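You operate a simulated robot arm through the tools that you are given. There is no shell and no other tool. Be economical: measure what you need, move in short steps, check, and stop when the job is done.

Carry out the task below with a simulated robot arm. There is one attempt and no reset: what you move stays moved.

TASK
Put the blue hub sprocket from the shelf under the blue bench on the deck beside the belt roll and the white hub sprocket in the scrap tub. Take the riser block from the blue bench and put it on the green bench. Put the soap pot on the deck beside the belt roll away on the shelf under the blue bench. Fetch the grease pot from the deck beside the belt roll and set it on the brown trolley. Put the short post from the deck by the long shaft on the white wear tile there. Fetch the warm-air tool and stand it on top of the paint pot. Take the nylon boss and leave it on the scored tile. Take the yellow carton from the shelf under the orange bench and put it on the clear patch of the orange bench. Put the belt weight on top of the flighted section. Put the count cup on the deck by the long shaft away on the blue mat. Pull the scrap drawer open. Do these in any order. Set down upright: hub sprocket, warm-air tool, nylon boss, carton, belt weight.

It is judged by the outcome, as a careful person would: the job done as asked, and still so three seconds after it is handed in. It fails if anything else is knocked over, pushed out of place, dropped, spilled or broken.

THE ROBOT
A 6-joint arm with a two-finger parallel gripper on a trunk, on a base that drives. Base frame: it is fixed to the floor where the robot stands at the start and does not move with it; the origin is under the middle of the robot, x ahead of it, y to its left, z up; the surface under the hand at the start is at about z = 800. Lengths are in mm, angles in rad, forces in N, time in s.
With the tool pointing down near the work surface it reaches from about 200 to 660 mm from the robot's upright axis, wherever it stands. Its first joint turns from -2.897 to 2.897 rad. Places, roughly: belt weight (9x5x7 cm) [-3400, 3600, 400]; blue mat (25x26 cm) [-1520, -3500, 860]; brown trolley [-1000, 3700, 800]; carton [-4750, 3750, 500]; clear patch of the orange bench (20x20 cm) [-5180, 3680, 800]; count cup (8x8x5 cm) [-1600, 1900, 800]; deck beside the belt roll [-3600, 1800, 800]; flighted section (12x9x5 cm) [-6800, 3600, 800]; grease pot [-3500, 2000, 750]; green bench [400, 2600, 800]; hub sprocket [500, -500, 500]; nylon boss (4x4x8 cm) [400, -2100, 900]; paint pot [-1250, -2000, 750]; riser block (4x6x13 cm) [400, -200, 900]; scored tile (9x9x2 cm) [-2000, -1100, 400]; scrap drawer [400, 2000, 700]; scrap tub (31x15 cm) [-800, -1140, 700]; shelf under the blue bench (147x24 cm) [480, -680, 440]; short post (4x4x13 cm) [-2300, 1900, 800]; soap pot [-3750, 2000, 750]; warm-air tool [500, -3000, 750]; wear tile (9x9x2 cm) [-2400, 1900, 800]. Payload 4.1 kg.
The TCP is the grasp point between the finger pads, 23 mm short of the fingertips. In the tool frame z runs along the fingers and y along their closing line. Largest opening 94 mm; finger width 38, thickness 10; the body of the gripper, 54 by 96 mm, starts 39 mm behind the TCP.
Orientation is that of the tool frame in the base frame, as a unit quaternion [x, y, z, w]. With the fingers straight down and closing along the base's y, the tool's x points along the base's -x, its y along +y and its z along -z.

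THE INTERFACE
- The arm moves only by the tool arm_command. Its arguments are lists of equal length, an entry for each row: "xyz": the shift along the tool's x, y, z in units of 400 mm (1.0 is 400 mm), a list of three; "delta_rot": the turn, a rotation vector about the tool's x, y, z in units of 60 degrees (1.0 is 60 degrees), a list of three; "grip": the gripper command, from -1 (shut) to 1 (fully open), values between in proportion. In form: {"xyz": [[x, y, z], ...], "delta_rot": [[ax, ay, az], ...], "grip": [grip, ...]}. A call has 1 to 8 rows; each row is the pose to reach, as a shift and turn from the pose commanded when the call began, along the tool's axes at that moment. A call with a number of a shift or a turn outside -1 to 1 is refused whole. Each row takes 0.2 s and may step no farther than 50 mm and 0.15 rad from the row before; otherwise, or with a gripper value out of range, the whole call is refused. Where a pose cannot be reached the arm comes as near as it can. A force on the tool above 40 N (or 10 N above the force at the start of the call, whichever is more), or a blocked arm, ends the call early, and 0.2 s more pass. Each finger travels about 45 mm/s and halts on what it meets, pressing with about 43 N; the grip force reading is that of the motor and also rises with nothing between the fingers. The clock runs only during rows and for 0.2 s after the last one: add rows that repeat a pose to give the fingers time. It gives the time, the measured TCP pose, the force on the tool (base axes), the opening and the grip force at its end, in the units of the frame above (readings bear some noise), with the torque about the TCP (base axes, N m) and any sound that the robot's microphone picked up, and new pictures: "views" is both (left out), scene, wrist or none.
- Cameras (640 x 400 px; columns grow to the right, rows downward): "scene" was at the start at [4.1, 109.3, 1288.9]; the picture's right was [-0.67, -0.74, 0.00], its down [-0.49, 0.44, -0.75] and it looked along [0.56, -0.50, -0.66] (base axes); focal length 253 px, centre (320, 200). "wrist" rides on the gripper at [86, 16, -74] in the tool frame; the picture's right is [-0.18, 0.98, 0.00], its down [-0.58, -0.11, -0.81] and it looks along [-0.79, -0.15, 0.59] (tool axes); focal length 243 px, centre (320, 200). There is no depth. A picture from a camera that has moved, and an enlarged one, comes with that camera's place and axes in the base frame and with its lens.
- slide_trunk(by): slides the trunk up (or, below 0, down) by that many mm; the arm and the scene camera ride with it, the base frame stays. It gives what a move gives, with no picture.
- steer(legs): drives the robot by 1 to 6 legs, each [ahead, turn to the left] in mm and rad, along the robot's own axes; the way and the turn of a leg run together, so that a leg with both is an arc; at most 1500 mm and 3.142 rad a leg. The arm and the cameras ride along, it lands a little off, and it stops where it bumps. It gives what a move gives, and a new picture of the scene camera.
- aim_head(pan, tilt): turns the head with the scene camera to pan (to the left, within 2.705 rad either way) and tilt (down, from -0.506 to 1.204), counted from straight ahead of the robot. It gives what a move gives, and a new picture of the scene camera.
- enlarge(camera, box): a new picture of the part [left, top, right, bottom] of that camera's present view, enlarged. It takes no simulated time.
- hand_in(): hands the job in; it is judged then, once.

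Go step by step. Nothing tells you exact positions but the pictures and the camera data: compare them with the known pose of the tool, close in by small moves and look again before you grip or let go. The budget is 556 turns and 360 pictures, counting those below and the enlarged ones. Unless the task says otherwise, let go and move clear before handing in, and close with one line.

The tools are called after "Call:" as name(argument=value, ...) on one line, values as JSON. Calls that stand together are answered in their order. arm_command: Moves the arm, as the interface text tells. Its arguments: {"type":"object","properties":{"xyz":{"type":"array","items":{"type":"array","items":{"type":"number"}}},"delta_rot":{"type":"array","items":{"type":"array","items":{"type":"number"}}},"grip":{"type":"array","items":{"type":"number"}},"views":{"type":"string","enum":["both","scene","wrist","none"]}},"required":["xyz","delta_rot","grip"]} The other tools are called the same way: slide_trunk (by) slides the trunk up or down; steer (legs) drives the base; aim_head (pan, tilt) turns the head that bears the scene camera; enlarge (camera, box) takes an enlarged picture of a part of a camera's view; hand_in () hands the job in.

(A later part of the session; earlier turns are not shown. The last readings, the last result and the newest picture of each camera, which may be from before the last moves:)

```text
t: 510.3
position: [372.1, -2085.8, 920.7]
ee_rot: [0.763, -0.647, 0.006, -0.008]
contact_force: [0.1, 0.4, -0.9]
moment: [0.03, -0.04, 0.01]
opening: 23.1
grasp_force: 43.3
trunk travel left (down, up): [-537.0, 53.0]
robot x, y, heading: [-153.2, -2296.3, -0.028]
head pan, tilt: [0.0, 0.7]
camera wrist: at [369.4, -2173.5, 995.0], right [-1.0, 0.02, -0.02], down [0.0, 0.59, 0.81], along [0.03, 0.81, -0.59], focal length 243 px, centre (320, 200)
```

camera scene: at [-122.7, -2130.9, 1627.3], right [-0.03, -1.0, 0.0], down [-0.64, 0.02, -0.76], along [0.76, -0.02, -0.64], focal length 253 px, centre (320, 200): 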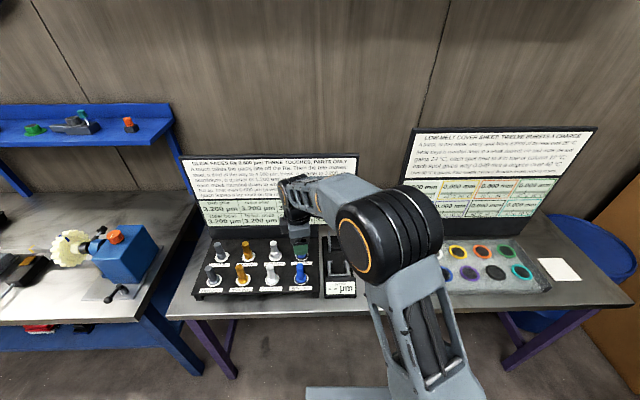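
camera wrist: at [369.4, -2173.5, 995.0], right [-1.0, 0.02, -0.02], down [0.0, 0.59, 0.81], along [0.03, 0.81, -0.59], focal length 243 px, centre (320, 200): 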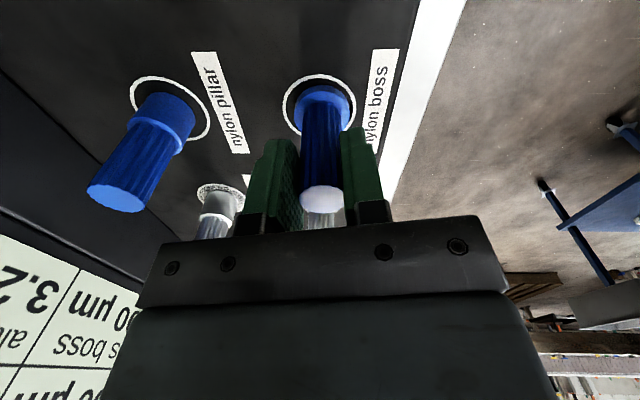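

Gripping vertically won't work for the low cabinet shelf, so I'll release (boss still on its spot) and regrasp it with a tilted hand.

Call:
arm_command(xyz=[[0, 0, 0], [0, 0, 0], [0, 0, -0.1], [0, 0, -0.2], [0, 0, -0.3], [0, 0, -0.4]], delta_rot=[[0, 0, 0], [0, 0, 0], [0, 0, 0], [0, 0, 0], [0, 0, 0], [0, 0, 0]], grip=[0.1, 0.3, 0.3, 0.3, 0.3, 0.3], views="wrist")

Call:
steer(legs=[[-150, 0]])

Call:
arm_command(xyz=[[0, 0, 0], [0, 0, 0], [0, 0, 0], [0, 0, 0], [0, 0, 0], [0, 0, 0]], delta_rot=[[0, 0, 0.138], [0, 0, 0.276], [0, 0, 0.414], [0, 0, 0.552], [0, 0, 0.69], [0, 0, 0.828]], grip=[0.3, 0.3, 0.3, 0.3, 0.3, 0.3], views="none")

Call:
arm_command(xyz=[[0, 0, 0], [0, 0, 0], [0, 0, 0], [0, 0, 0], [0, 0, 0], [0, 0, 0]], delta_rot=[[0, 0, 0.138], [0, 0, 0.276], [0, 0, 0.414], [0, 0, 0.552], [0, 0, 0.69], [0, 0, 0.828]], grip=[0.3, 0.3, 0.3, 0.3, 0.3, 0.3], views="none")

```text
t: 511.7
position: [370.3, -2087.1, 1080.2]
ee_rot: [0.762, -0.647, 0.007, -0.008]
contact_force: [0.9, -0.3, 0.4]
moment: [0.02, 0.0, 0.03]
opening: 61.1
grasp_force: 0.0
trunk travel left (down, up): [-537.0, 53.0]
robot x, y, heading: [-154.0, -2297.5, -0.029]
head pan, tilt: [0.0, 0.7]
camera wrist: at [366.7, -2175.6, 1154.5], right [-1.0, 0.02, -0.02], down [0.0, 0.59, 0.81], along [0.03, 0.81, -0.59], focal length 243 px, centre (320, 200)
```

wrist: 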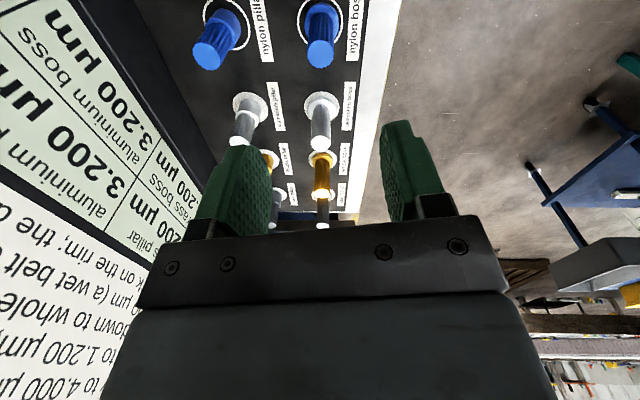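

```text
t: 513.1
position: [217.1, -2081.8, 1080.7]
ee_rot: [0.763, -0.646, 0.007, -0.008]
contact_force: [0.3, 0.0, -0.1]
moment: [0.01, 0.01, 0.0]
opening: 61.1
grasp_force: 0.1
trunk travel left (down, up): [-537.0, 53.0]
robot x, y, heading: [-307.7, -2293.3, -0.027]
head pan, tilt: [0.0, 0.7]
camera scene: at [-275.5, -2127.1, 1577.3], right [-0.02, -1.0, 0.0], down [-0.64, 0.02, -0.77], along [0.77, -0.02, -0.64], focal length 253 px, centre (320, 200)
```

scene: 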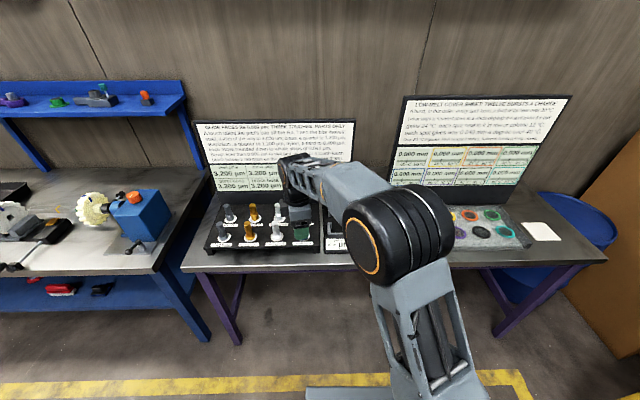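

```text
t: 514.5
position: [218.2, -2080.9, 1079.2]
ee_rot: [-0.42, 0.907, -0.004, 0.011]
contact_force: [0.5, 0.2, -0.4]
moment: [0.0, 0.0, -0.02]
opening: 61.1
grasp_force: 0.1
trunk travel left (down, up): [-537.0, 53.0]
robot x, y, heading: [-307.4, -2293.1, -0.023]
head pan, tilt: [0.0, 0.7]
```

```text
t: 515.9
position: [219.6, -2082.4, 1079.0]
ee_rot: [-0.001, 1.0, 0.002, 0.011]
contact_force: [-0.1, -0.2, 0.8]
moment: [0.02, 0.01, 0.03]
opening: 61.1
grasp_force: 0.1
trunk travel left (down, up): [-537.0, 53.0]
robot x, y, heading: [-305.2, -2291.7, -0.026]
head pan, tilt: [0.0, 0.7]
```

Call:
arm_command(xyz=[[0, 0, 0], [0, 0, 0], [0, 0, 0], [0, 0, 0], [0, 0, 0], [0, 0, 0], [0, 0, 0], [0, 0, 0]], delta_rot=[[0, -0.125, 0], [0, -0.25, 0], [0, -0.375, 0], [0, -0.5, 0], [0, -0.625, 0], [0, -0.75, 0], [0, -0.875, 0], [0, -1.0, 0]], grip=[0.3, 0.3, 0.3, 0.3, 0.3, 0.3, 0.3, 0.3], views="wrist")

```text
t: 517.7
position: [218.2, -2081.2, 1079.4]
ee_rot: [-0.001, 0.86, 0.003, 0.51]
contact_force: [-0.1, 0.0, -0.8]
moment: [-0.02, -0.01, -0.04]
opening: 61.0
grasp_force: 0.1
trunk travel left (down, up): [-537.0, 53.0]
robot x, y, heading: [-301.2, -2294.4, -0.027]
head pan, tilt: [0.0, 0.7]
camera wrist: at [111.3, -2066.2, 1039.4], right [0.08, 0.98, 0.16], down [-0.43, -0.11, 0.9], along [0.9, -0.15, 0.41], focal length 243 px, centre (320, 200)
```

wrist: 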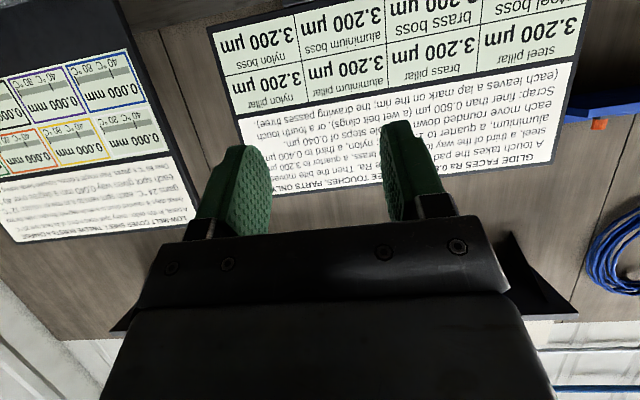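

The tilt works. Lower the trunk and slide in horizontally on the boss.

Call:
slide_trunk(by=-168)

Call:
steer(legs=[[85, 0]])

Call:
enlarge(camera="wrist", box=[0, 0, 640, 400])

```text
t: 519.6
position: [217.3, -2082.0, 912.8]
ee_rot: [-0.001, 0.861, 0.002, 0.509]
contact_force: [0.4, -0.3, 0.2]
moment: [0.02, 0.02, -0.01]
opening: 61.2
grasp_force: 0.0
trunk travel left (down, up): [-369.0, 221.0]
robot x, y, heading: [-303.8, -2293.0, -0.023]
head pan, tilt: [0.0, 0.7]
```

```text
t: 520.6
position: [301.9, -2083.7, 912.2]
ee_rot: [-0.001, 0.861, 0.002, 0.509]
contact_force: [-0.1, -0.7, -0.3]
moment: [0.01, 0.01, 0.01]
opening: 61.0
grasp_force: 0.1
trunk travel left (down, up): [-369.0, 221.0]
robot x, y, heading: [-226.2, -2292.7, -0.022]
head pan, tilt: [0.0, 0.7]
camera scene: at [-191.6, -2129.0, 1409.3], right [-0.02, -1.0, 0.0], down [-0.64, 0.01, -0.77], along [0.76, -0.02, -0.64], focal length 253 px, centre (320, 200)
```

scene: 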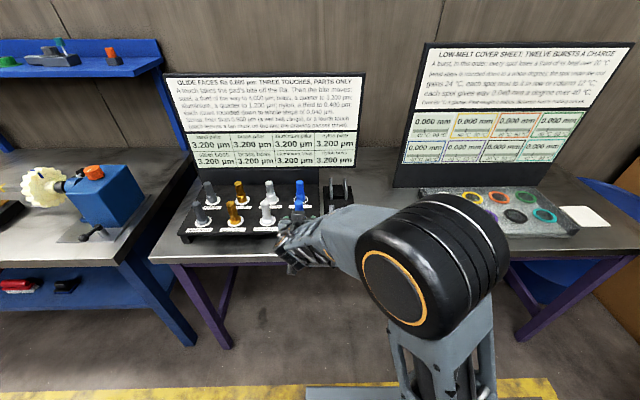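

```text
1.00 times, centred on (320, 200) of wrist (not enlarged: the box is as wide or as high as the picture)
camera zoom: at [194.4, -2067.8, 871.5], right [0.08, 0.98, 0.16], down [-0.43, -0.11, 0.9], along [0.9, -0.15, 0.41], focal length 243 px, centre (320, 200)
```

zoom: 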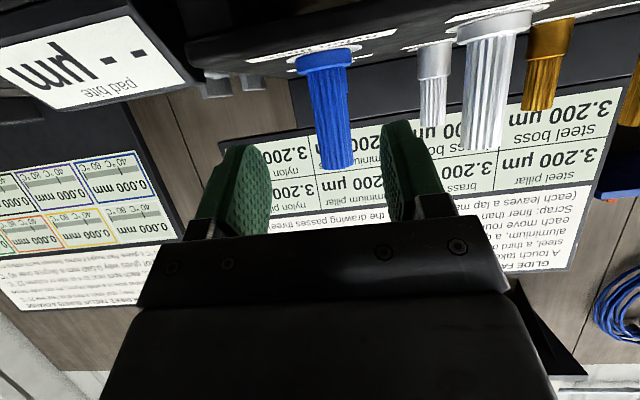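

Call:
arm_command(xyz=[[0, 0.018, 0], [0, 0.018, 0]], delta_rot=[[0, 0, 0], [0, 0, 0]], grip=[0.3, 0.3], views="none")

Call:
steer(legs=[[68, 0]])

Call:
enlarge(camera="wrist", box=[0, 0, 640, 400])

```text
t: 521.2
position: [301.7, -2075.4, 912.8]
ee_rot: [0.0, 0.86, 0.002, 0.51]
contact_force: [0.1, -0.1, 0.1]
moment: [0.01, -0.02, 0.01]
opening: 61.3
grasp_force: 0.0
trunk travel left (down, up): [-369.0, 221.0]
robot x, y, heading: [-223.3, -2295.1, -0.02]
head pan, tilt: [0.0, 0.7]
```

```text
t: 522.2
position: [368.7, -2078.0, 911.8]
ee_rot: [-0.001, 0.861, 0.003, 0.509]
contact_force: [0.0, 0.2, -0.2]
moment: [0.0, 0.02, 0.01]
opening: 61.1
grasp_force: 0.1
trunk travel left (down, up): [-369.0, 221.0]
robot x, y, heading: [-152.7, -2295.4, -0.028]
head pan, tilt: [0.0, 0.7]
camera scene: at [-123.8, -2130.6, 1409.3], right [-0.02, -1.0, 0.0], down [-0.64, 0.02, -0.77], along [0.76, -0.02, -0.64], focal length 253 px, centre (320, 200)
```

scene: 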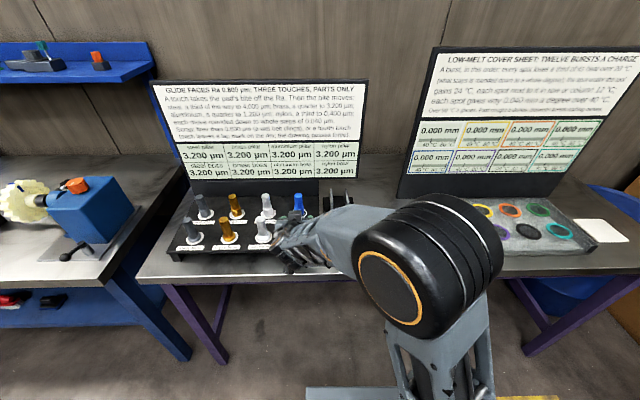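

```text
1.00 times, centred on (320, 200) of wrist (not enlarged: the box is as wide or as high as the picture)
camera zoom: at [262.6, -2062.5, 871.8], right [0.09, 0.98, 0.16], down [-0.43, -0.11, 0.9], along [0.9, -0.15, 0.41], focal length 243 px, centre (320, 200)
```

zoom: 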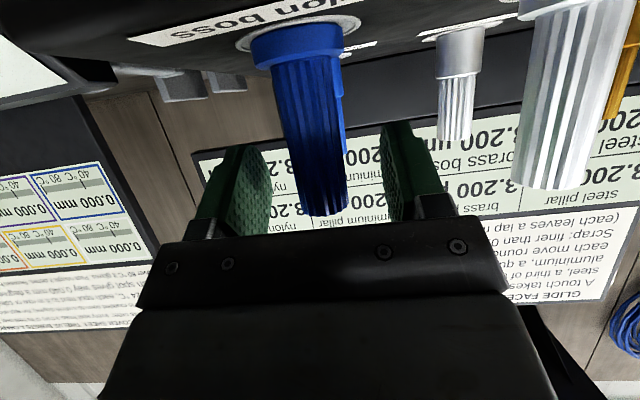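

Call:
arm_command(xyz=[[0, 0, 0], [0, 0, 0], [0, 0, 0], [0, 0, 0]], delta_rot=[[0, 0, 0], [0, 0, 0], [0, 0, 0], [0, 0, 0]], grip=[-1, -1, -1, -1], views="wrist")

```text
t: 523.2
position: [370.1, -2079.3, 912.6]
ee_rot: [-0.001, 0.86, 0.002, 0.51]
contact_force: [-0.6, -0.2, 0.2]
moment: [-0.06, -0.02, -0.02]
opening: 23.3
grasp_force: 43.0
trunk travel left (down, up): [-369.0, 221.0]
robot x, y, heading: [-153.5, -2295.1, -0.025]
head pan, tilt: [0.0, 0.7]
camera wrist: at [262.6, -2062.5, 871.8], right [0.09, 0.98, 0.16], down [-0.43, -0.11, 0.9], along [0.9, -0.15, 0.41], focal length 243 px, centre (320, 200)
```

wrist: 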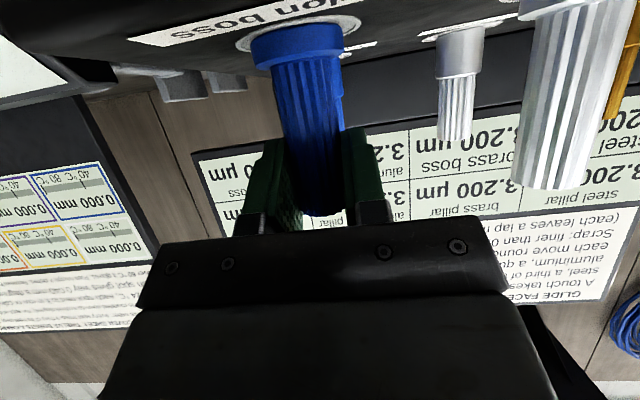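

Call:
slide_trunk(by=150)

Call:
steer(legs=[[-400, 0], [0, -2.915], [1436, 0], [0, -1.772]])

Call:
aim_head(pan=-0.15, tilt=0.6)

```text
t: 525.0
position: [369.3, -2077.9, 1061.9]
ee_rot: [-0.001, 0.86, 0.002, 0.509]
contact_force: [0.1, 0.5, -1.4]
moment: [0.02, 0.02, 0.0]
opening: 23.2
grasp_force: 42.8
trunk travel left (down, up): [-519.0, 71.0]
robot x, y, heading: [-154.2, -2294.6, -0.028]
head pan, tilt: [0.0, 0.7]
```

```text
t: 545.2
position: [-2213.6, -2105.5, 1061.9]
ee_rot: [0.636, -0.58, -0.378, -0.341]
contact_force: [0.6, 0.7, -1.3]
moment: [0.04, 0.02, 0.01]
opening: 22.9
grasp_force: 43.0
trunk travel left (down, up): [-519.0, 71.0]
robot x, y, heading: [-1952.9, -2607.0, 1.636]
head pan, tilt: [0.0, 0.7]
camera scene: at [-2116.9, -2594.1, 1559.3], right [1.0, 0.07, 0.0], down [0.04, -0.64, -0.76], along [-0.05, 0.76, -0.64], focal length 253 px, centre (320, 200)
```

scene: 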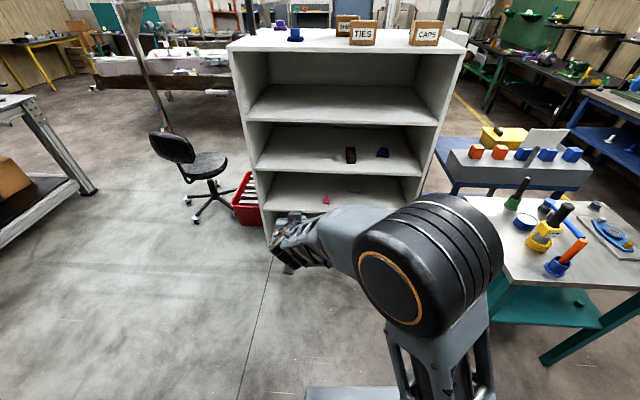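

```text
t: 545.9
position: [-2213.7, -2105.6, 1061.4]
ee_rot: [0.636, -0.58, -0.378, -0.342]
contact_force: [-0.5, -0.6, -0.6]
moment: [0.0, -0.02, -0.01]
opening: 22.7
grasp_force: 42.4
trunk travel left (down, up): [-519.0, 71.0]
robot x, y, heading: [-1945.5, -2606.3, 1.635]
head pan, tilt: [-0.15, 0.6]
camera scene: at [-2104.0, -2590.9, 1567.9], right [1.0, -0.08, 0.0], down [-0.05, -0.56, -0.82], along [0.07, 0.82, -0.57], focal length 253 px, centre (320, 200)
```

scene: 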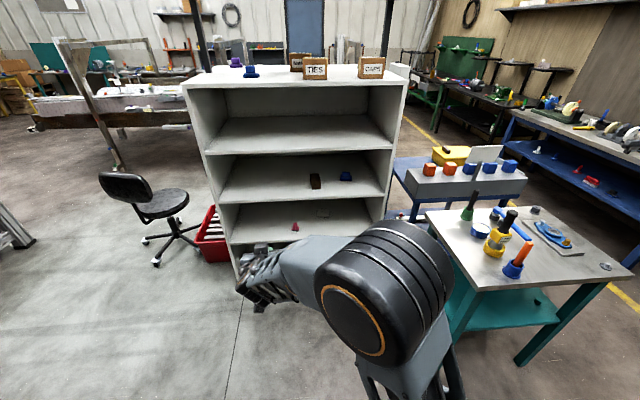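

Call:
slide_trunk(by=-500)

Call:
aim_head(pan=-0.1, tilt=0.35)

Call:
enlarge(camera="scene", box=[200, 120, 440, 270])

```text
refused: -500 is not a number from -400 to 400
```

```text
t: 546.7
position: [-2213.4, -2105.0, 1061.2]
ee_rot: [0.635, -0.58, -0.377, -0.343]
contact_force: [-0.1, 0.8, -1.2]
moment: [-0.01, 0.0, 0.0]
opening: 22.7
grasp_force: 43.0
trunk travel left (down, up): [-519.0, 71.0]
robot x, y, heading: [-1949.5, -2608.4, 1.637]
head pan, tilt: [-0.099, 0.351]
camera scene: at [-2108.3, -2585.9, 1590.6], right [1.0, -0.03, 0.0], down [-0.01, -0.34, -0.94], along [0.03, 0.94, -0.34], focal length 253 px, centre (320, 200)
```

scene: 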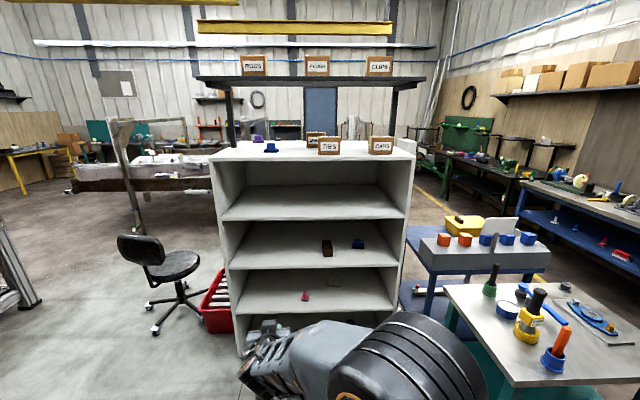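

```text
2.67 times, centred on (320, 195) of scene
camera zoom: at [-2108.3, -2585.9, 1590.6], right [1.0, -0.03, 0.0], down [-0.01, -0.34, -0.94], along [0.03, 0.94, -0.34], focal length 674 px, centre (320, 213)
```

zoom: 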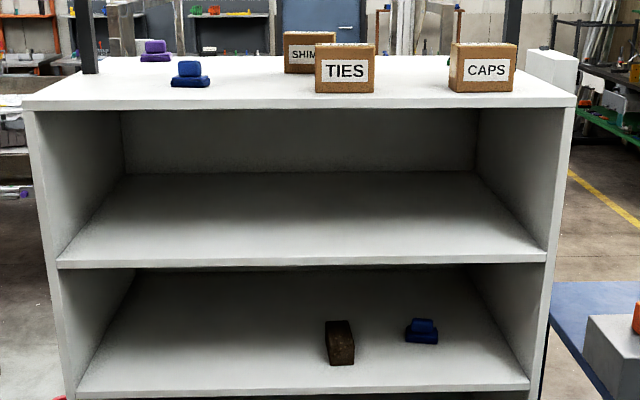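

Call:
slide_trunk(by=-400)

Call:
aim_head(pan=-0.1, tilt=0.45)

Call:
enlarge(camera="scene", box=[200, 100, 440, 250])

```text
t: 550.5
position: [-2213.5, -2104.4, 661.6]
ee_rot: [0.636, -0.58, -0.377, -0.342]
contact_force: [-0.2, -0.3, -0.4]
moment: [0.03, 0.0, 0.04]
opening: 22.6
grasp_force: 43.2
trunk travel left (down, up): [-119.0, 471.0]
robot x, y, heading: [-1953.5, -2603.3, 1.634]
head pan, tilt: [-0.099, 0.351]
```

```text
t: 551.2
position: [-2213.2, -2105.7, 661.4]
ee_rot: [0.636, -0.58, -0.378, -0.342]
contact_force: [-0.1, -0.1, 0.0]
moment: [0.01, 0.03, 0.01]
opening: 22.7
grasp_force: 43.1
trunk travel left (down, up): [-119.0, 471.0]
robot x, y, heading: [-1952.5, -2609.6, 1.634]
head pan, tilt: [-0.099, 0.45]
camera scene: at [-2108.3, -2587.1, 1181.5], right [1.0, -0.03, 0.0], down [-0.01, -0.43, -0.9], along [0.03, 0.9, -0.43], focal length 253 px, centre (320, 200)
```

scene: 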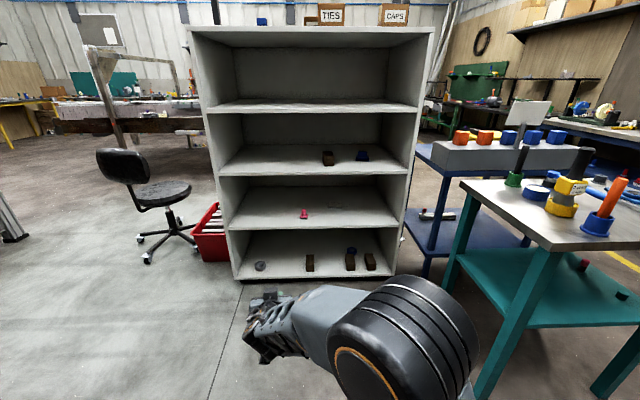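

```text
2.67 times, centred on (320, 175) of scene
camera zoom: at [-2108.3, -2587.1, 1181.5], right [1.0, -0.03, 0.0], down [-0.01, -0.43, -0.9], along [0.03, 0.9, -0.43], focal length 674 px, centre (320, 267)
```

zoom: 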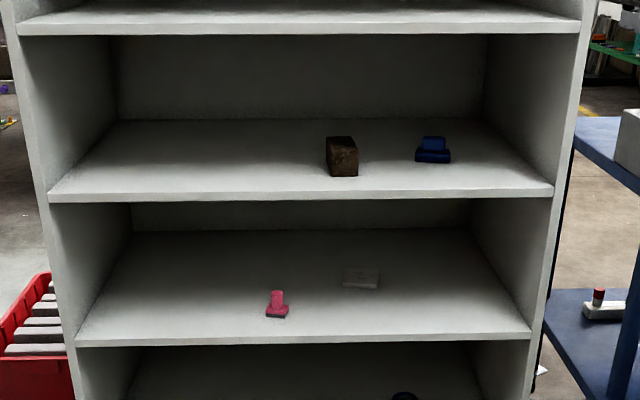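

Call:
enlarge(camera="scene", box=[295, 190, 355, 230])

```text
10.00 times, centred on (325, 210) of scene
camera zoom: at [-2108.3, -2587.1, 1181.5], right [1.0, -0.03, 0.0], down [-0.01, -0.43, -0.9], along [0.03, 0.9, -0.43], focal length 2527 px, centre (270, 100)
```

zoom: 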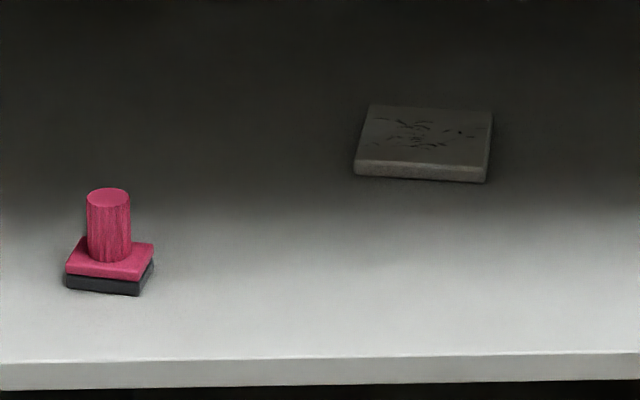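

Call:
arm_command(xyz=[[-0.01, -0.1, 0.02], [-0.02, -0.21, 0.04], [-0.03, -0.32, 0.06], [-0.04, -0.43, 0.075], [-0.0525, -0.52, 0.091]], delta_rot=[[0, 0, 0], [0, 0, 0], [0, 0, 0], [0, 0, 0], [0, 0, 0]], grip=[-1, -1, -1, -1, -1], views="none")

Call:
steer(legs=[[0, -0.075], [600, 0]])

Call:
enlarge(camera="wrist", box=[0, 0, 640, 400])

```text
t: 552.4
position: [-2039.7, -2054.1, 661.8]
ee_rot: [0.635, -0.582, -0.375, -0.343]
contact_force: [-0.5, -0.2, -0.5]
moment: [-0.02, 0.01, -0.01]
opening: 22.9
grasp_force: 43.1
out of reach, approached as far as the arm can: row 5
trunk travel left (down, up): [-119.0, 471.0]
robot x, y, heading: [-1947.0, -2607.4, 1.636]
head pan, tilt: [-0.099, 0.45]
```

```text
t: 556.2
position: [-2001.8, -1449.6, 662.4]
ee_rot: [0.616, -0.601, -0.364, -0.355]
contact_force: [-0.6, 0.1, -0.9]
moment: [0.02, 0.03, 0.0]
opening: 23.0
grasp_force: 43.4
trunk travel left (down, up): [-119.0, 471.0]
robot x, y, heading: [-1949.2, -2007.4, 1.573]
head pan, tilt: [-0.099, 0.45]
camera scene: at [-2104.2, -1977.2, 1181.5], right [1.0, -0.1, 0.0], down [-0.04, -0.43, -0.9], along [0.09, 0.9, -0.44], focal length 253 px, centre (320, 200)
```

scene: 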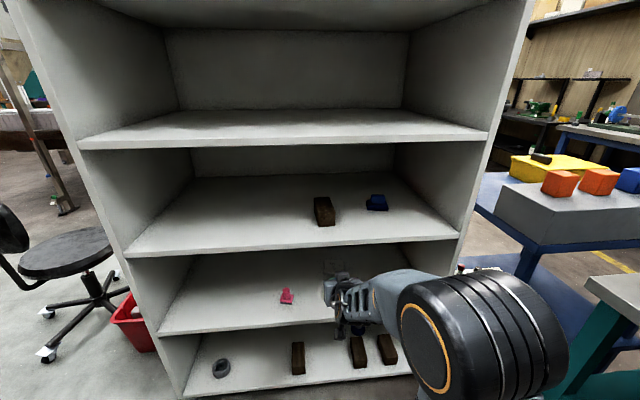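

```text
1.00 times, centred on (320, 200) of wrist (not enlarged: the box is as wide or as high as the picture)
camera zoom: at [-2014.9, -1556.5, 622.0], right [-0.98, 0.07, 0.16], down [0.12, -0.42, 0.9], along [0.13, 0.9, 0.41], focal length 243 px, centre (320, 200)
```

zoom: 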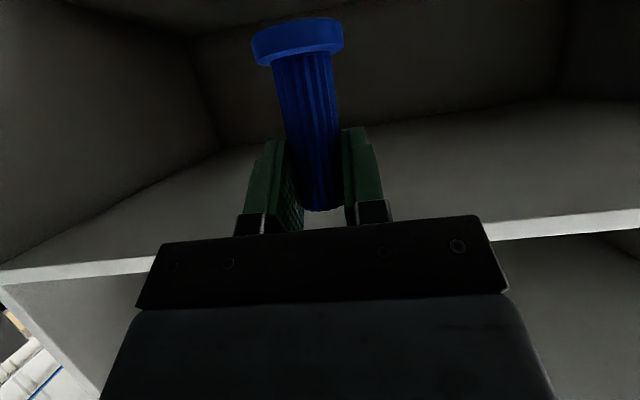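

Call:
slide_trunk(by=-112)

Call:
arm_command(xyz=[[0, -0.04, 0], [0, -0.08, 0], [0, -0.11, 0]], delta_rot=[[0, -0.03, 0], [0, -0.0667, 0], [0, -0.0667, 0]], grip=[-1, -1, -1], views="none")

Call:
aim_head(pan=-0.05, tilt=0.8)

```text
t: 557.7
position: [-2001.9, -1448.9, 549.6]
ee_rot: [0.615, -0.603, -0.363, -0.356]
contact_force: [0.6, -0.4, -1.3]
moment: [-0.01, 0.0, -0.01]
opening: 22.8
grasp_force: 43.2
trunk travel left (down, up): [-7.0, 583.0]
robot x, y, heading: [-1948.3, -2006.4, 1.571]
head pan, tilt: [-0.099, 0.45]
```

```text
t: 558.5
position: [-2001.7, -1452.3, 547.3]
ee_rot: [0.6, -0.593, -0.379, -0.38]
contact_force: [-0.1, 0.1, 0.0]
moment: [0.03, 0.03, -0.02]
opening: 22.7
grasp_force: 43.2
out of reach, approached as far as the arm can: row 1, 2, 3
trunk travel left (down, up): [-7.0, 583.0]
robot x, y, heading: [-1945.1, -2007.7, 1.573]
head pan, tilt: [-0.099, 0.45]
```

```text
t: 559.3
position: [-2001.8, -1453.3, 548.3]
ee_rot: [0.6, -0.593, -0.378, -0.38]
contact_force: [0.7, 0.4, -1.0]
moment: [0.03, 0.03, 0.02]
opening: 23.0
grasp_force: 42.8
trunk travel left (down, up): [-7.0, 583.0]
robot x, y, heading: [-1945.7, -2008.6, 1.573]
head pan, tilt: [-0.051, 0.799]
camera scene: at [-2109.2, -1988.0, 1039.1], right [1.0, -0.05, 0.0], down [-0.04, -0.72, -0.7], along [0.03, 0.7, -0.72], focal length 253 px, centre (320, 200)
```

scene: 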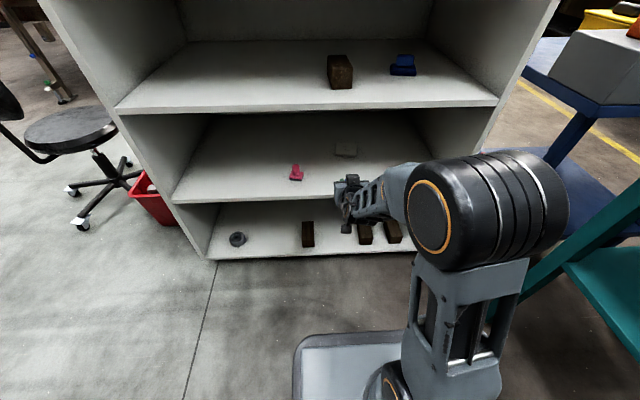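

Call:
steer(legs=[[-150, 0], [0, -0.4], [118, 0], [0, 0.4]])

Call:
enlarge(camera="scene", box=[260, 90, 440, 260])

```text
t: 563.9
position: [-1957.6, -1493.0, 548.1]
ee_rot: [0.602, -0.591, -0.38, -0.379]
contact_force: [-0.4, -0.3, -0.3]
moment: [0.0, -0.02, -0.01]
opening: 23.0
grasp_force: 43.0
trunk travel left (down, up): [-7.0, 583.0]
robot x, y, heading: [-1901.8, -2049.1, 1.575]
head pan, tilt: [-0.051, 0.799]
camera scene: at [-2063.3, -2028.2, 1039.1], right [1.0, -0.04, 0.0], down [-0.03, -0.72, -0.7], along [0.03, 0.7, -0.72], focal length 253 px, centre (320, 200)
```

scene: 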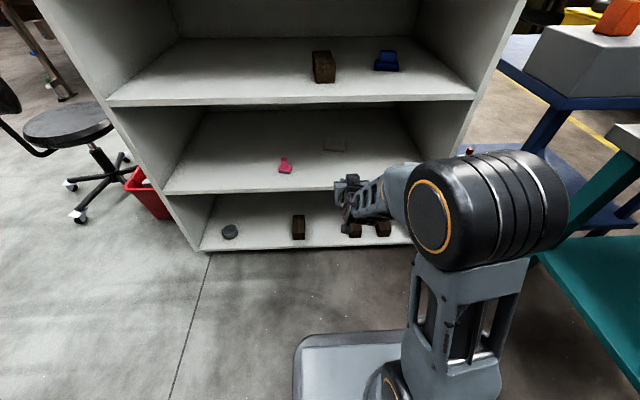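

```text
2.35 times, centred on (350, 175) of scene
camera zoom: at [-2063.3, -2028.2, 1039.1], right [1.0, -0.04, 0.0], down [-0.03, -0.72, -0.7], along [0.03, 0.7, -0.72], focal length 594 px, centre (249, 259)
```

zoom: 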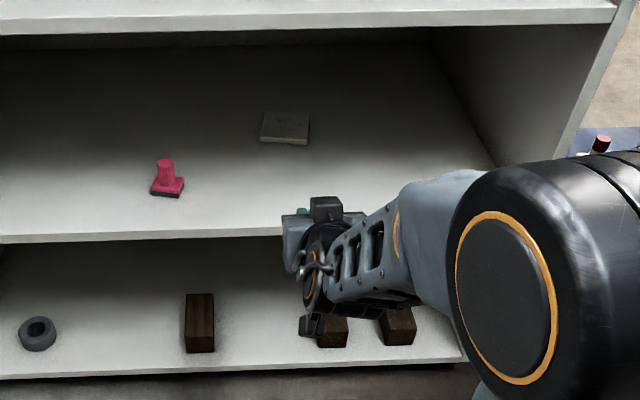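

Call:
aim_head(pan=-0.9, tilt=0.6)

```text
t: 565.1
position: [-1959.1, -1492.3, 547.7]
ee_rot: [0.602, -0.591, -0.38, -0.379]
contact_force: [-1.0, -0.3, -1.2]
moment: [0.01, -0.02, 0.06]
opening: 23.0
grasp_force: 43.3
trunk travel left (down, up): [-7.0, 583.0]
robot x, y, heading: [-1902.1, -2048.1, 1.581]
head pan, tilt: [-0.901, 0.6]
camera scene: at [-1998.0, -2053.4, 1055.9], right [0.63, -0.78, 0.0], down [-0.44, -0.35, -0.82], along [0.64, 0.52, -0.57], focal length 253 px, centre (320, 200)
```

scene: 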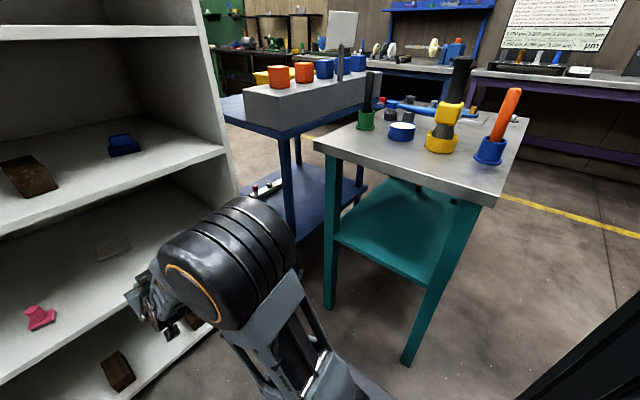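

The elbow geometry matters here: I need a flatter forearm to enter the shelf, so I'll back off and test extending the arm.

Call:
steer(legs=[[-300, 0]])

Call:
arm_command(xyz=[[-0.044, 0, 0.09], [-0.088, 0, 0.18], [-0.132, 0, 0.27], [-0.176, 0, 0.36]], delta_rot=[[0, 0, 0], [0, 0, 0], [0, 0, 0], [0, 0, 0]], grip=[-1, -1, -1, -1], views="scene")

```text
t: 567.1
position: [-1956.2, -1786.1, 547.1]
ee_rot: [0.602, -0.591, -0.38, -0.378]
contact_force: [-0.4, 0.0, -0.2]
moment: [0.0, -0.01, 0.01]
opening: 22.8
grasp_force: 43.0
trunk travel left (down, up): [-7.0, 583.0]
robot x, y, heading: [-1898.2, -2339.8, 1.579]
head pan, tilt: [-0.901, 0.6]
camera scene: at [-1995.7, -2346.8, 1055.9], right [0.63, -0.78, 0.0], down [-0.44, -0.35, -0.83], along [0.64, 0.52, -0.56], focal length 253 px, centre (320, 200)
```

scene: 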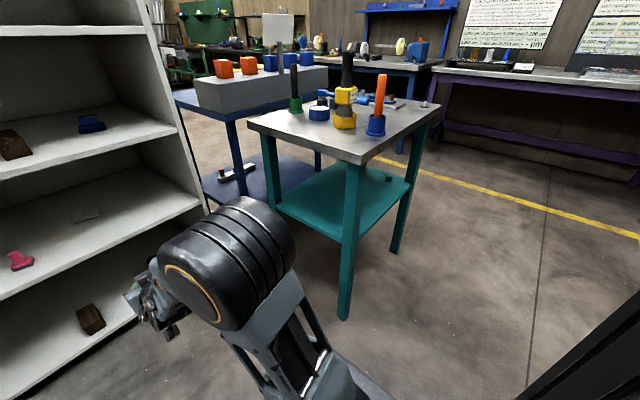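

```text
t: 568.1
position: [-1959.1, -1623.7, 550.2]
ee_rot: [0.603, -0.59, -0.38, -0.378]
contact_force: [-0.1, 0.1, 0.0]
moment: [-0.01, 0.02, -0.03]
opening: 22.8
grasp_force: 43.4
trunk travel left (down, up): [-7.0, 583.0]
robot x, y, heading: [-1900.0, -2340.3, 1.576]
head pan, tilt: [-0.901, 0.6]
camera scene: at [-1995.7, -2346.9, 1055.9], right [0.63, -0.78, 0.0], down [-0.44, -0.35, -0.83], along [0.64, 0.52, -0.56], focal length 253 px, centre (320, 200)
```

scene: 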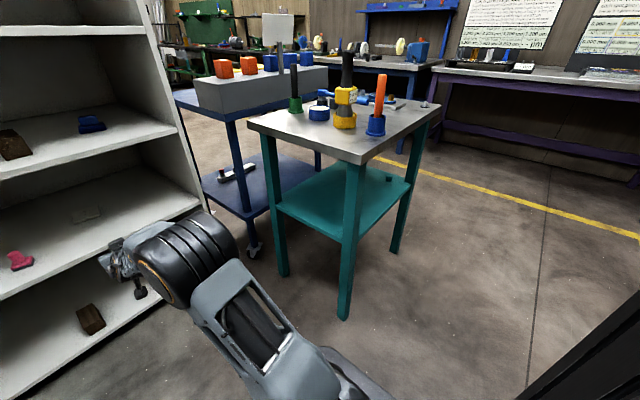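

The extension works well (flat forearm). Lower slightly and drive into the shelf.

Call:
arm_command(xyz=[[0.02, 0, 0.01], [0.04, 0, 0.02]], delta_rot=[[0, 0, 0], [0, 0, 0]], grip=[-1, -1], views="none")

Call:
steer(legs=[[260, 0]])

Call:
enlarge(camera="wrist", box=[0, 0, 640, 400])

Call:
aim_head(pan=0.0, tilt=0.6)

```text
t: 568.7
position: [-1960.6, -1624.7, 532.6]
ee_rot: [0.602, -0.591, -0.38, -0.379]
contact_force: [0.0, 1.2, -0.6]
moment: [-0.02, -0.01, 0.01]
opening: 22.9
grasp_force: 43.4
trunk travel left (down, up): [-7.0, 583.0]
robot x, y, heading: [-1899.6, -2339.1, 1.581]
head pan, tilt: [-0.901, 0.6]
```

```text
t: 570.6
position: [-1966.6, -1360.5, 533.0]
ee_rot: [0.604, -0.59, -0.381, -0.378]
contact_force: [1.0, -0.7, -0.3]
moment: [0.03, 0.01, -0.04]
opening: 22.8
grasp_force: 43.4
trunk travel left (down, up): [-7.0, 583.0]
robot x, y, heading: [-1906.8, -2076.3, 1.582]
head pan, tilt: [-0.901, 0.6]
camera scene: at [-1998.6, -2083.3, 1055.9], right [0.63, -0.78, 0.0], down [-0.44, -0.36, -0.83], along [0.64, 0.52, -0.56], focal length 253 px, centre (320, 200)
```

scene: 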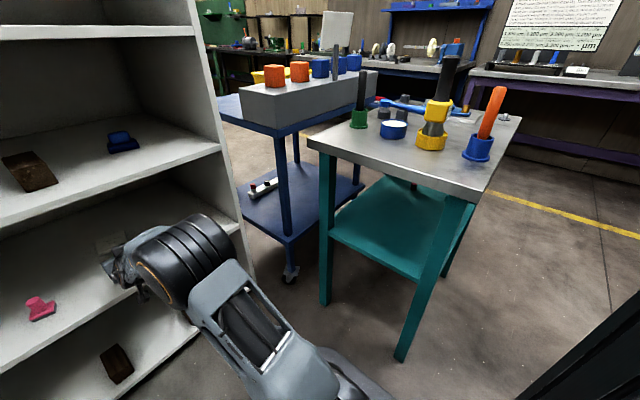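

```text
1.00 times, centred on (320, 200) of wrist (not enlarged: the box is as wide or as high as the picture)
camera zoom: at [-1979.7, -1465.8, 485.2], right [-0.99, 0.06, 0.16], down [0.11, -0.48, 0.87], along [0.13, 0.87, 0.47], focal length 243 px, centre (320, 200)
```

zoom: 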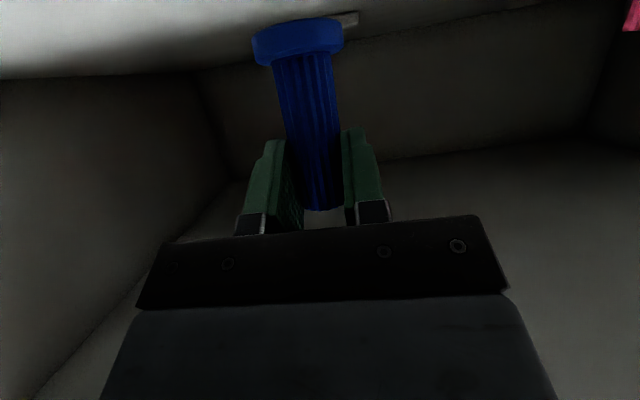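

```text
t: 571.8
position: [-1965.3, -1361.9, 532.4]
ee_rot: [0.604, -0.589, -0.381, -0.378]
contact_force: [0.0, 0.6, -0.4]
moment: [-0.04, 0.02, -0.01]
opening: 23.0
grasp_force: 42.9
trunk travel left (down, up): [-7.0, 583.0]
robot x, y, heading: [-1903.3, -2075.0, 1.581]
head pan, tilt: [0.0, 0.6]
camera scene: at [-2068.3, -2050.8, 1055.9], right [1.0, 0.01, 0.0], down [0.01, -0.56, -0.83], along [-0.01, 0.82, -0.56], focal length 253 px, centre (320, 200)
```

scene: 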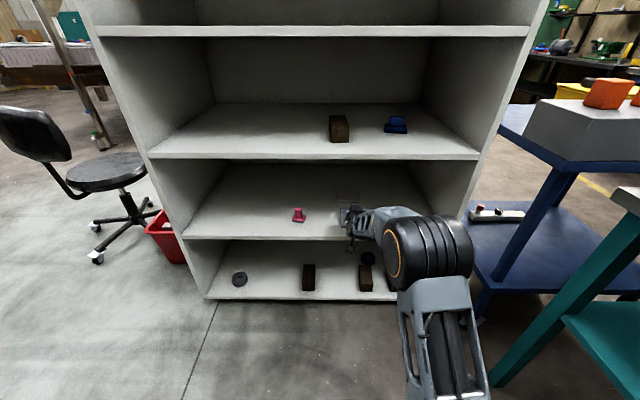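

Call:
arm_command(xyz=[[0, -0.015, 0], [0, -0.027, 0]], delta_rot=[[0, 0, 0], [0, 0, 0]], grip=[-1, -1], views="none")

Call:
enlarge(camera="scene", box=[320, 180, 480, 300])

```text
t: 572.4
position: [-1956.6, -1361.1, 532.7]
ee_rot: [0.604, -0.59, -0.38, -0.379]
contact_force: [0.0, 0.1, 0.9]
moment: [0.02, 0.0, 0.01]
opening: 22.8
grasp_force: 43.3
trunk travel left (down, up): [-7.0, 583.0]
robot x, y, heading: [-1902.0, -2078.1, 1.586]
head pan, tilt: [0.0, 0.6]
```

```text
3.33 times, centred on (400, 240) of scene
camera zoom: at [-2068.3, -2050.8, 1055.9], right [1.0, 0.01, 0.0], down [0.01, -0.56, -0.83], along [-0.01, 0.82, -0.56], focal length 842 px, centre (53, 67)
```

zoom: 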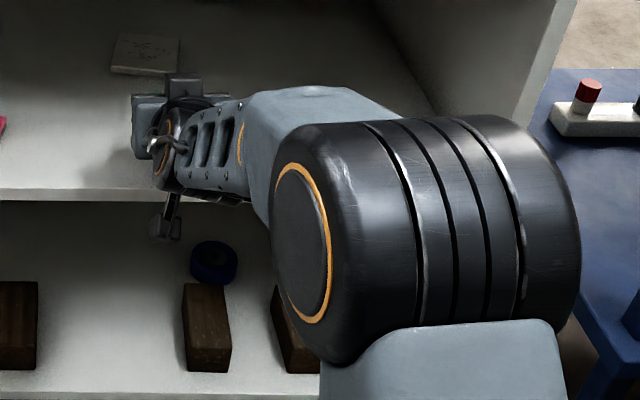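

Call:
steer(legs=[[200, 0]])

Call:
enlarge(camera="wrist", box=[0, 0, 640, 400])

Call:
enlarge(camera="scene", box=[320, 200, 480, 320])

```text
t: 574.0
position: [-1961.4, -1158.0, 533.6]
ee_rot: [0.604, -0.589, -0.381, -0.378]
contact_force: [-0.8, 0.1, -0.7]
moment: [-0.02, -0.03, 0.0]
opening: 22.6
grasp_force: 43.3
trunk travel left (down, up): [-7.0, 583.0]
robot x, y, heading: [-1904.0, -1878.1, 1.582]
head pan, tilt: [0.0, 0.6]
camera scene: at [-2071.3, -1848.9, 1055.9], right [1.0, 0.02, 0.0], down [0.01, -0.56, -0.83], along [-0.01, 0.82, -0.56], focal length 253 px, centre (320, 200)
```

scene: 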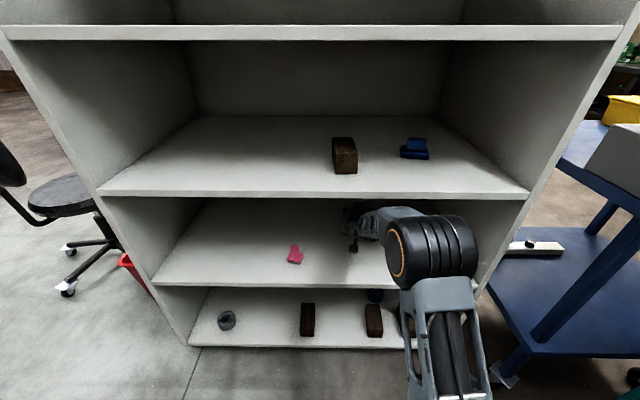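

```text
1.00 times, centred on (320, 200) of wrist (not enlarged: the box is as wide or as high as the picture)
camera zoom: at [-1974.1, -1263.7, 485.5], right [-0.99, 0.06, 0.16], down [0.11, -0.48, 0.87], along [0.13, 0.87, 0.47], focal length 243 px, centre (320, 200)
```

zoom: 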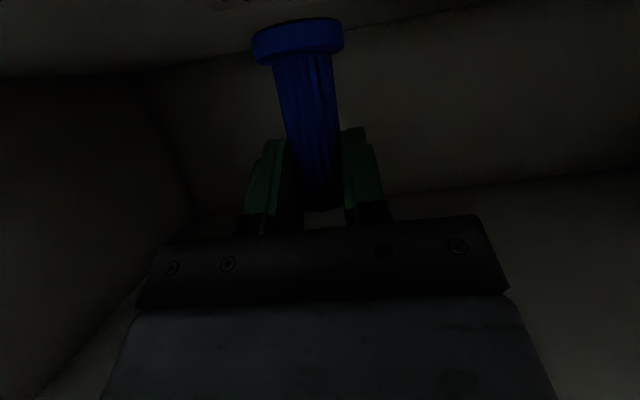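

```text
3.33 times, centred on (400, 260) of scene
camera zoom: at [-2071.3, -1848.9, 1055.9], right [1.0, 0.02, 0.0], down [0.01, -0.56, -0.83], along [-0.01, 0.82, -0.56], focal length 842 px, centre (53, 0)
```

zoom: 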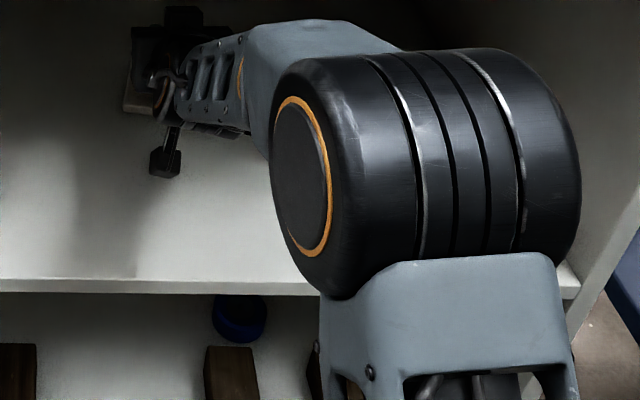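

Call:
steer(legs=[[41, 0]])

Call:
enlarge(camera="scene", box=[330, 190, 430, 260])

```text
t: 575.0
position: [-1961.3, -1121.3, 527.3]
ee_rot: [0.606, -0.591, -0.378, -0.376]
contact_force: [0.6, -0.4, -1.3]
moment: [0.0, 0.03, 0.0]
opening: 23.0
grasp_force: 42.4
trunk travel left (down, up): [-7.0, 583.0]
robot x, y, heading: [-1907.4, -1831.9, 1.585]
head pan, tilt: [0.0, 0.6]
stopped in leg 1: the robot was blocked; the commanded pose is now the measured one
camera scene: at [-2072.0, -1809.1, 1056.1], right [1.0, 0.02, 0.0], down [0.01, -0.56, -0.83], along [-0.01, 0.83, -0.56], focal length 253 px, centre (320, 200)
```

scene: 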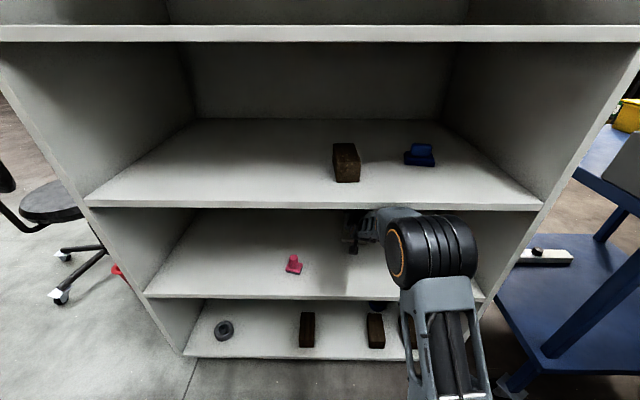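

```text
5.71 times, centred on (380, 225) of scene
camera zoom: at [-2072.0, -1809.1, 1056.1], right [1.0, 0.02, 0.0], down [0.01, -0.56, -0.83], along [-0.01, 0.83, -0.56], focal length 1444 px, centre (-23, 57)
```

zoom: 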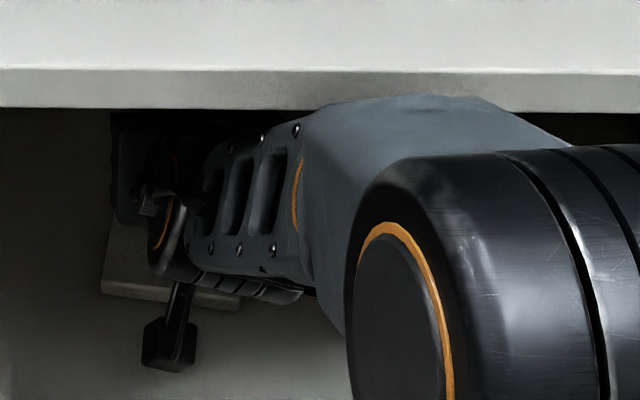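

Call:
arm_command(xyz=[[0.009, 0, 0.0044], [0.018, 0, 0.0088], [0.027, 0, 0.0132], [0.034, 0, 0.0166]], delta_rot=[[0, 0, 0], [0, 0, 0], [0, 0, 0], [0, 0, 0]], grip=[-1, -1, -1, -1], views="none")

```text
t: 576.0
position: [-1961.8, -1120.3, 512.7]
ee_rot: [0.606, -0.591, -0.377, -0.377]
contact_force: [-0.5, -0.6, 5.6]
moment: [-0.13, 0.02, -0.01]
opening: 22.6
grasp_force: 42.9
trunk travel left (down, up): [-7.0, 583.0]
robot x, y, heading: [-1905.4, -1832.8, 1.582]
head pan, tilt: [0.0, 0.6]
```

Call:
arm_command(xyz=[[0.004, 0, 0.002], [0.004, 0, 0.002], [0.004, 0, 0.002]], delta_rot=[[0, 0.025, 0], [0, 0.05, 0], [0, 0.05, 0]], grip=[-1, -1, -1], views="none")

Call:
enlarge(camera="wrist", box=[200, 0, 440, 150])

```text
t: 576.8
position: [-1960.9, -1120.2, 513.4]
ee_rot: [0.615, -0.599, -0.364, -0.361]
contact_force: [0.6, 4.5, 17.0]
moment: [0.2, 0.11, -0.04]
opening: 22.8
grasp_force: 43.4
trunk travel left (down, up): [-7.0, 583.0]
robot x, y, heading: [-1907.1, -1831.6, 1.59]
head pan, tilt: [0.0, 0.6]
```

```text
2.67 times, centred on (320, 75) of wrist
camera zoom: at [-1974.5, -1227.1, 472.4], right [-0.99, 0.07, 0.15], down [0.11, -0.43, 0.9], along [0.13, 0.9, 0.42], focal length 647 px, centre (320, 533)
```

zoom: 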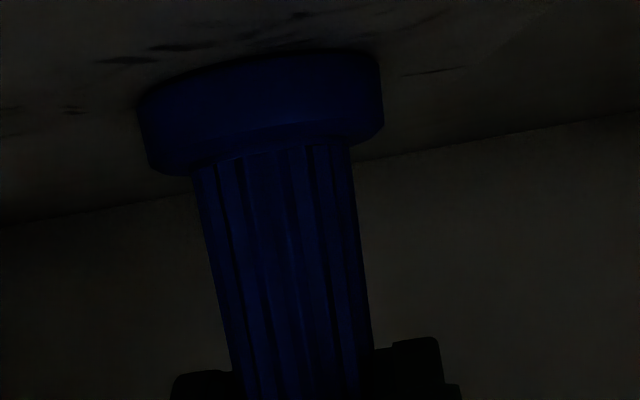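

Call:
arm_command(xyz=[[0, 0, 0], [0, 0, 0], [0, 0, 0]], delta_rot=[[0, 0, 0], [0, 0, 0], [0, 0, 0]], grip=[-0.2, 0.2, 0.2], views="none")

Call:
enlarge(camera="wrist", box=[160, 0, 480, 200])

```text
t: 577.6
position: [-1961.1, -1121.0, 509.7]
ee_rot: [0.616, -0.601, -0.361, -0.36]
contact_force: [-0.4, -0.1, -0.6]
moment: [-0.03, -0.01, 0.0]
opening: 56.5
grasp_force: 0.1
trunk travel left (down, up): [-7.0, 583.0]
robot x, y, heading: [-1908.7, -1835.8, 1.59]
head pan, tilt: [0.0, 0.6]
```

```text
2.00 times, centred on (320, 100) of wrist
camera zoom: at [-1974.6, -1227.9, 469.8], right [-0.99, 0.07, 0.15], down [0.11, -0.42, 0.9], along [0.13, 0.9, 0.41], focal length 485 px, centre (320, 400)
```

zoom: 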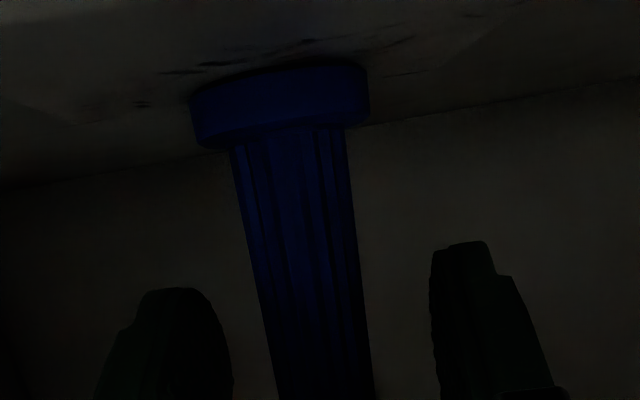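

Call:
steer(legs=[[-600, 0]])

Call:
enlarge(camera="scene", box=[260, 130, 420, 230])

```text
t: 581.1
position: [-1950.6, -1727.6, 510.9]
ee_rot: [0.615, -0.601, -0.361, -0.359]
contact_force: [0.3, -0.1, 0.0]
moment: [-0.04, 0.04, 0.04]
opening: 56.5
grasp_force: 0.0
trunk travel left (down, up): [-7.0, 583.0]
robot x, y, heading: [-1897.7, -2441.8, 1.585]
head pan, tilt: [0.0, 0.6]
camera scene: at [-2063.0, -2414.6, 1055.9], right [1.0, 0.01, 0.0], down [0.01, -0.56, -0.83], along [-0.01, 0.82, -0.56], focal length 253 px, centre (320, 200)
```

scene: 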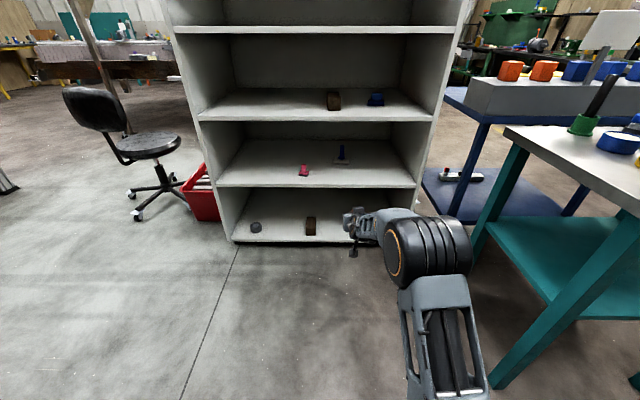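

```text
4.00 times, centred on (340, 180) of scene
camera zoom: at [-2063.0, -2414.6, 1055.9], right [1.0, 0.01, 0.0], down [0.01, -0.56, -0.83], along [-0.01, 0.82, -0.56], focal length 1011 px, centre (240, 280)
```

zoom: 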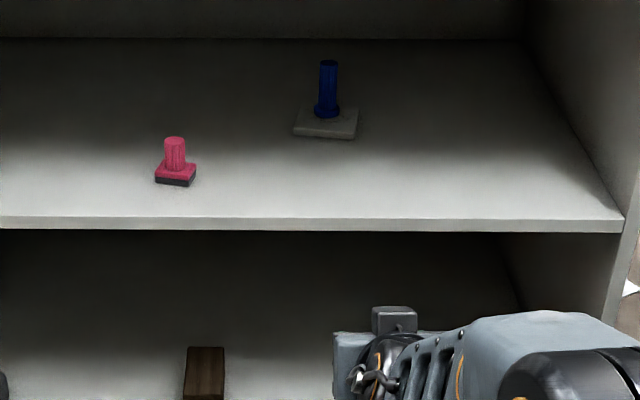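

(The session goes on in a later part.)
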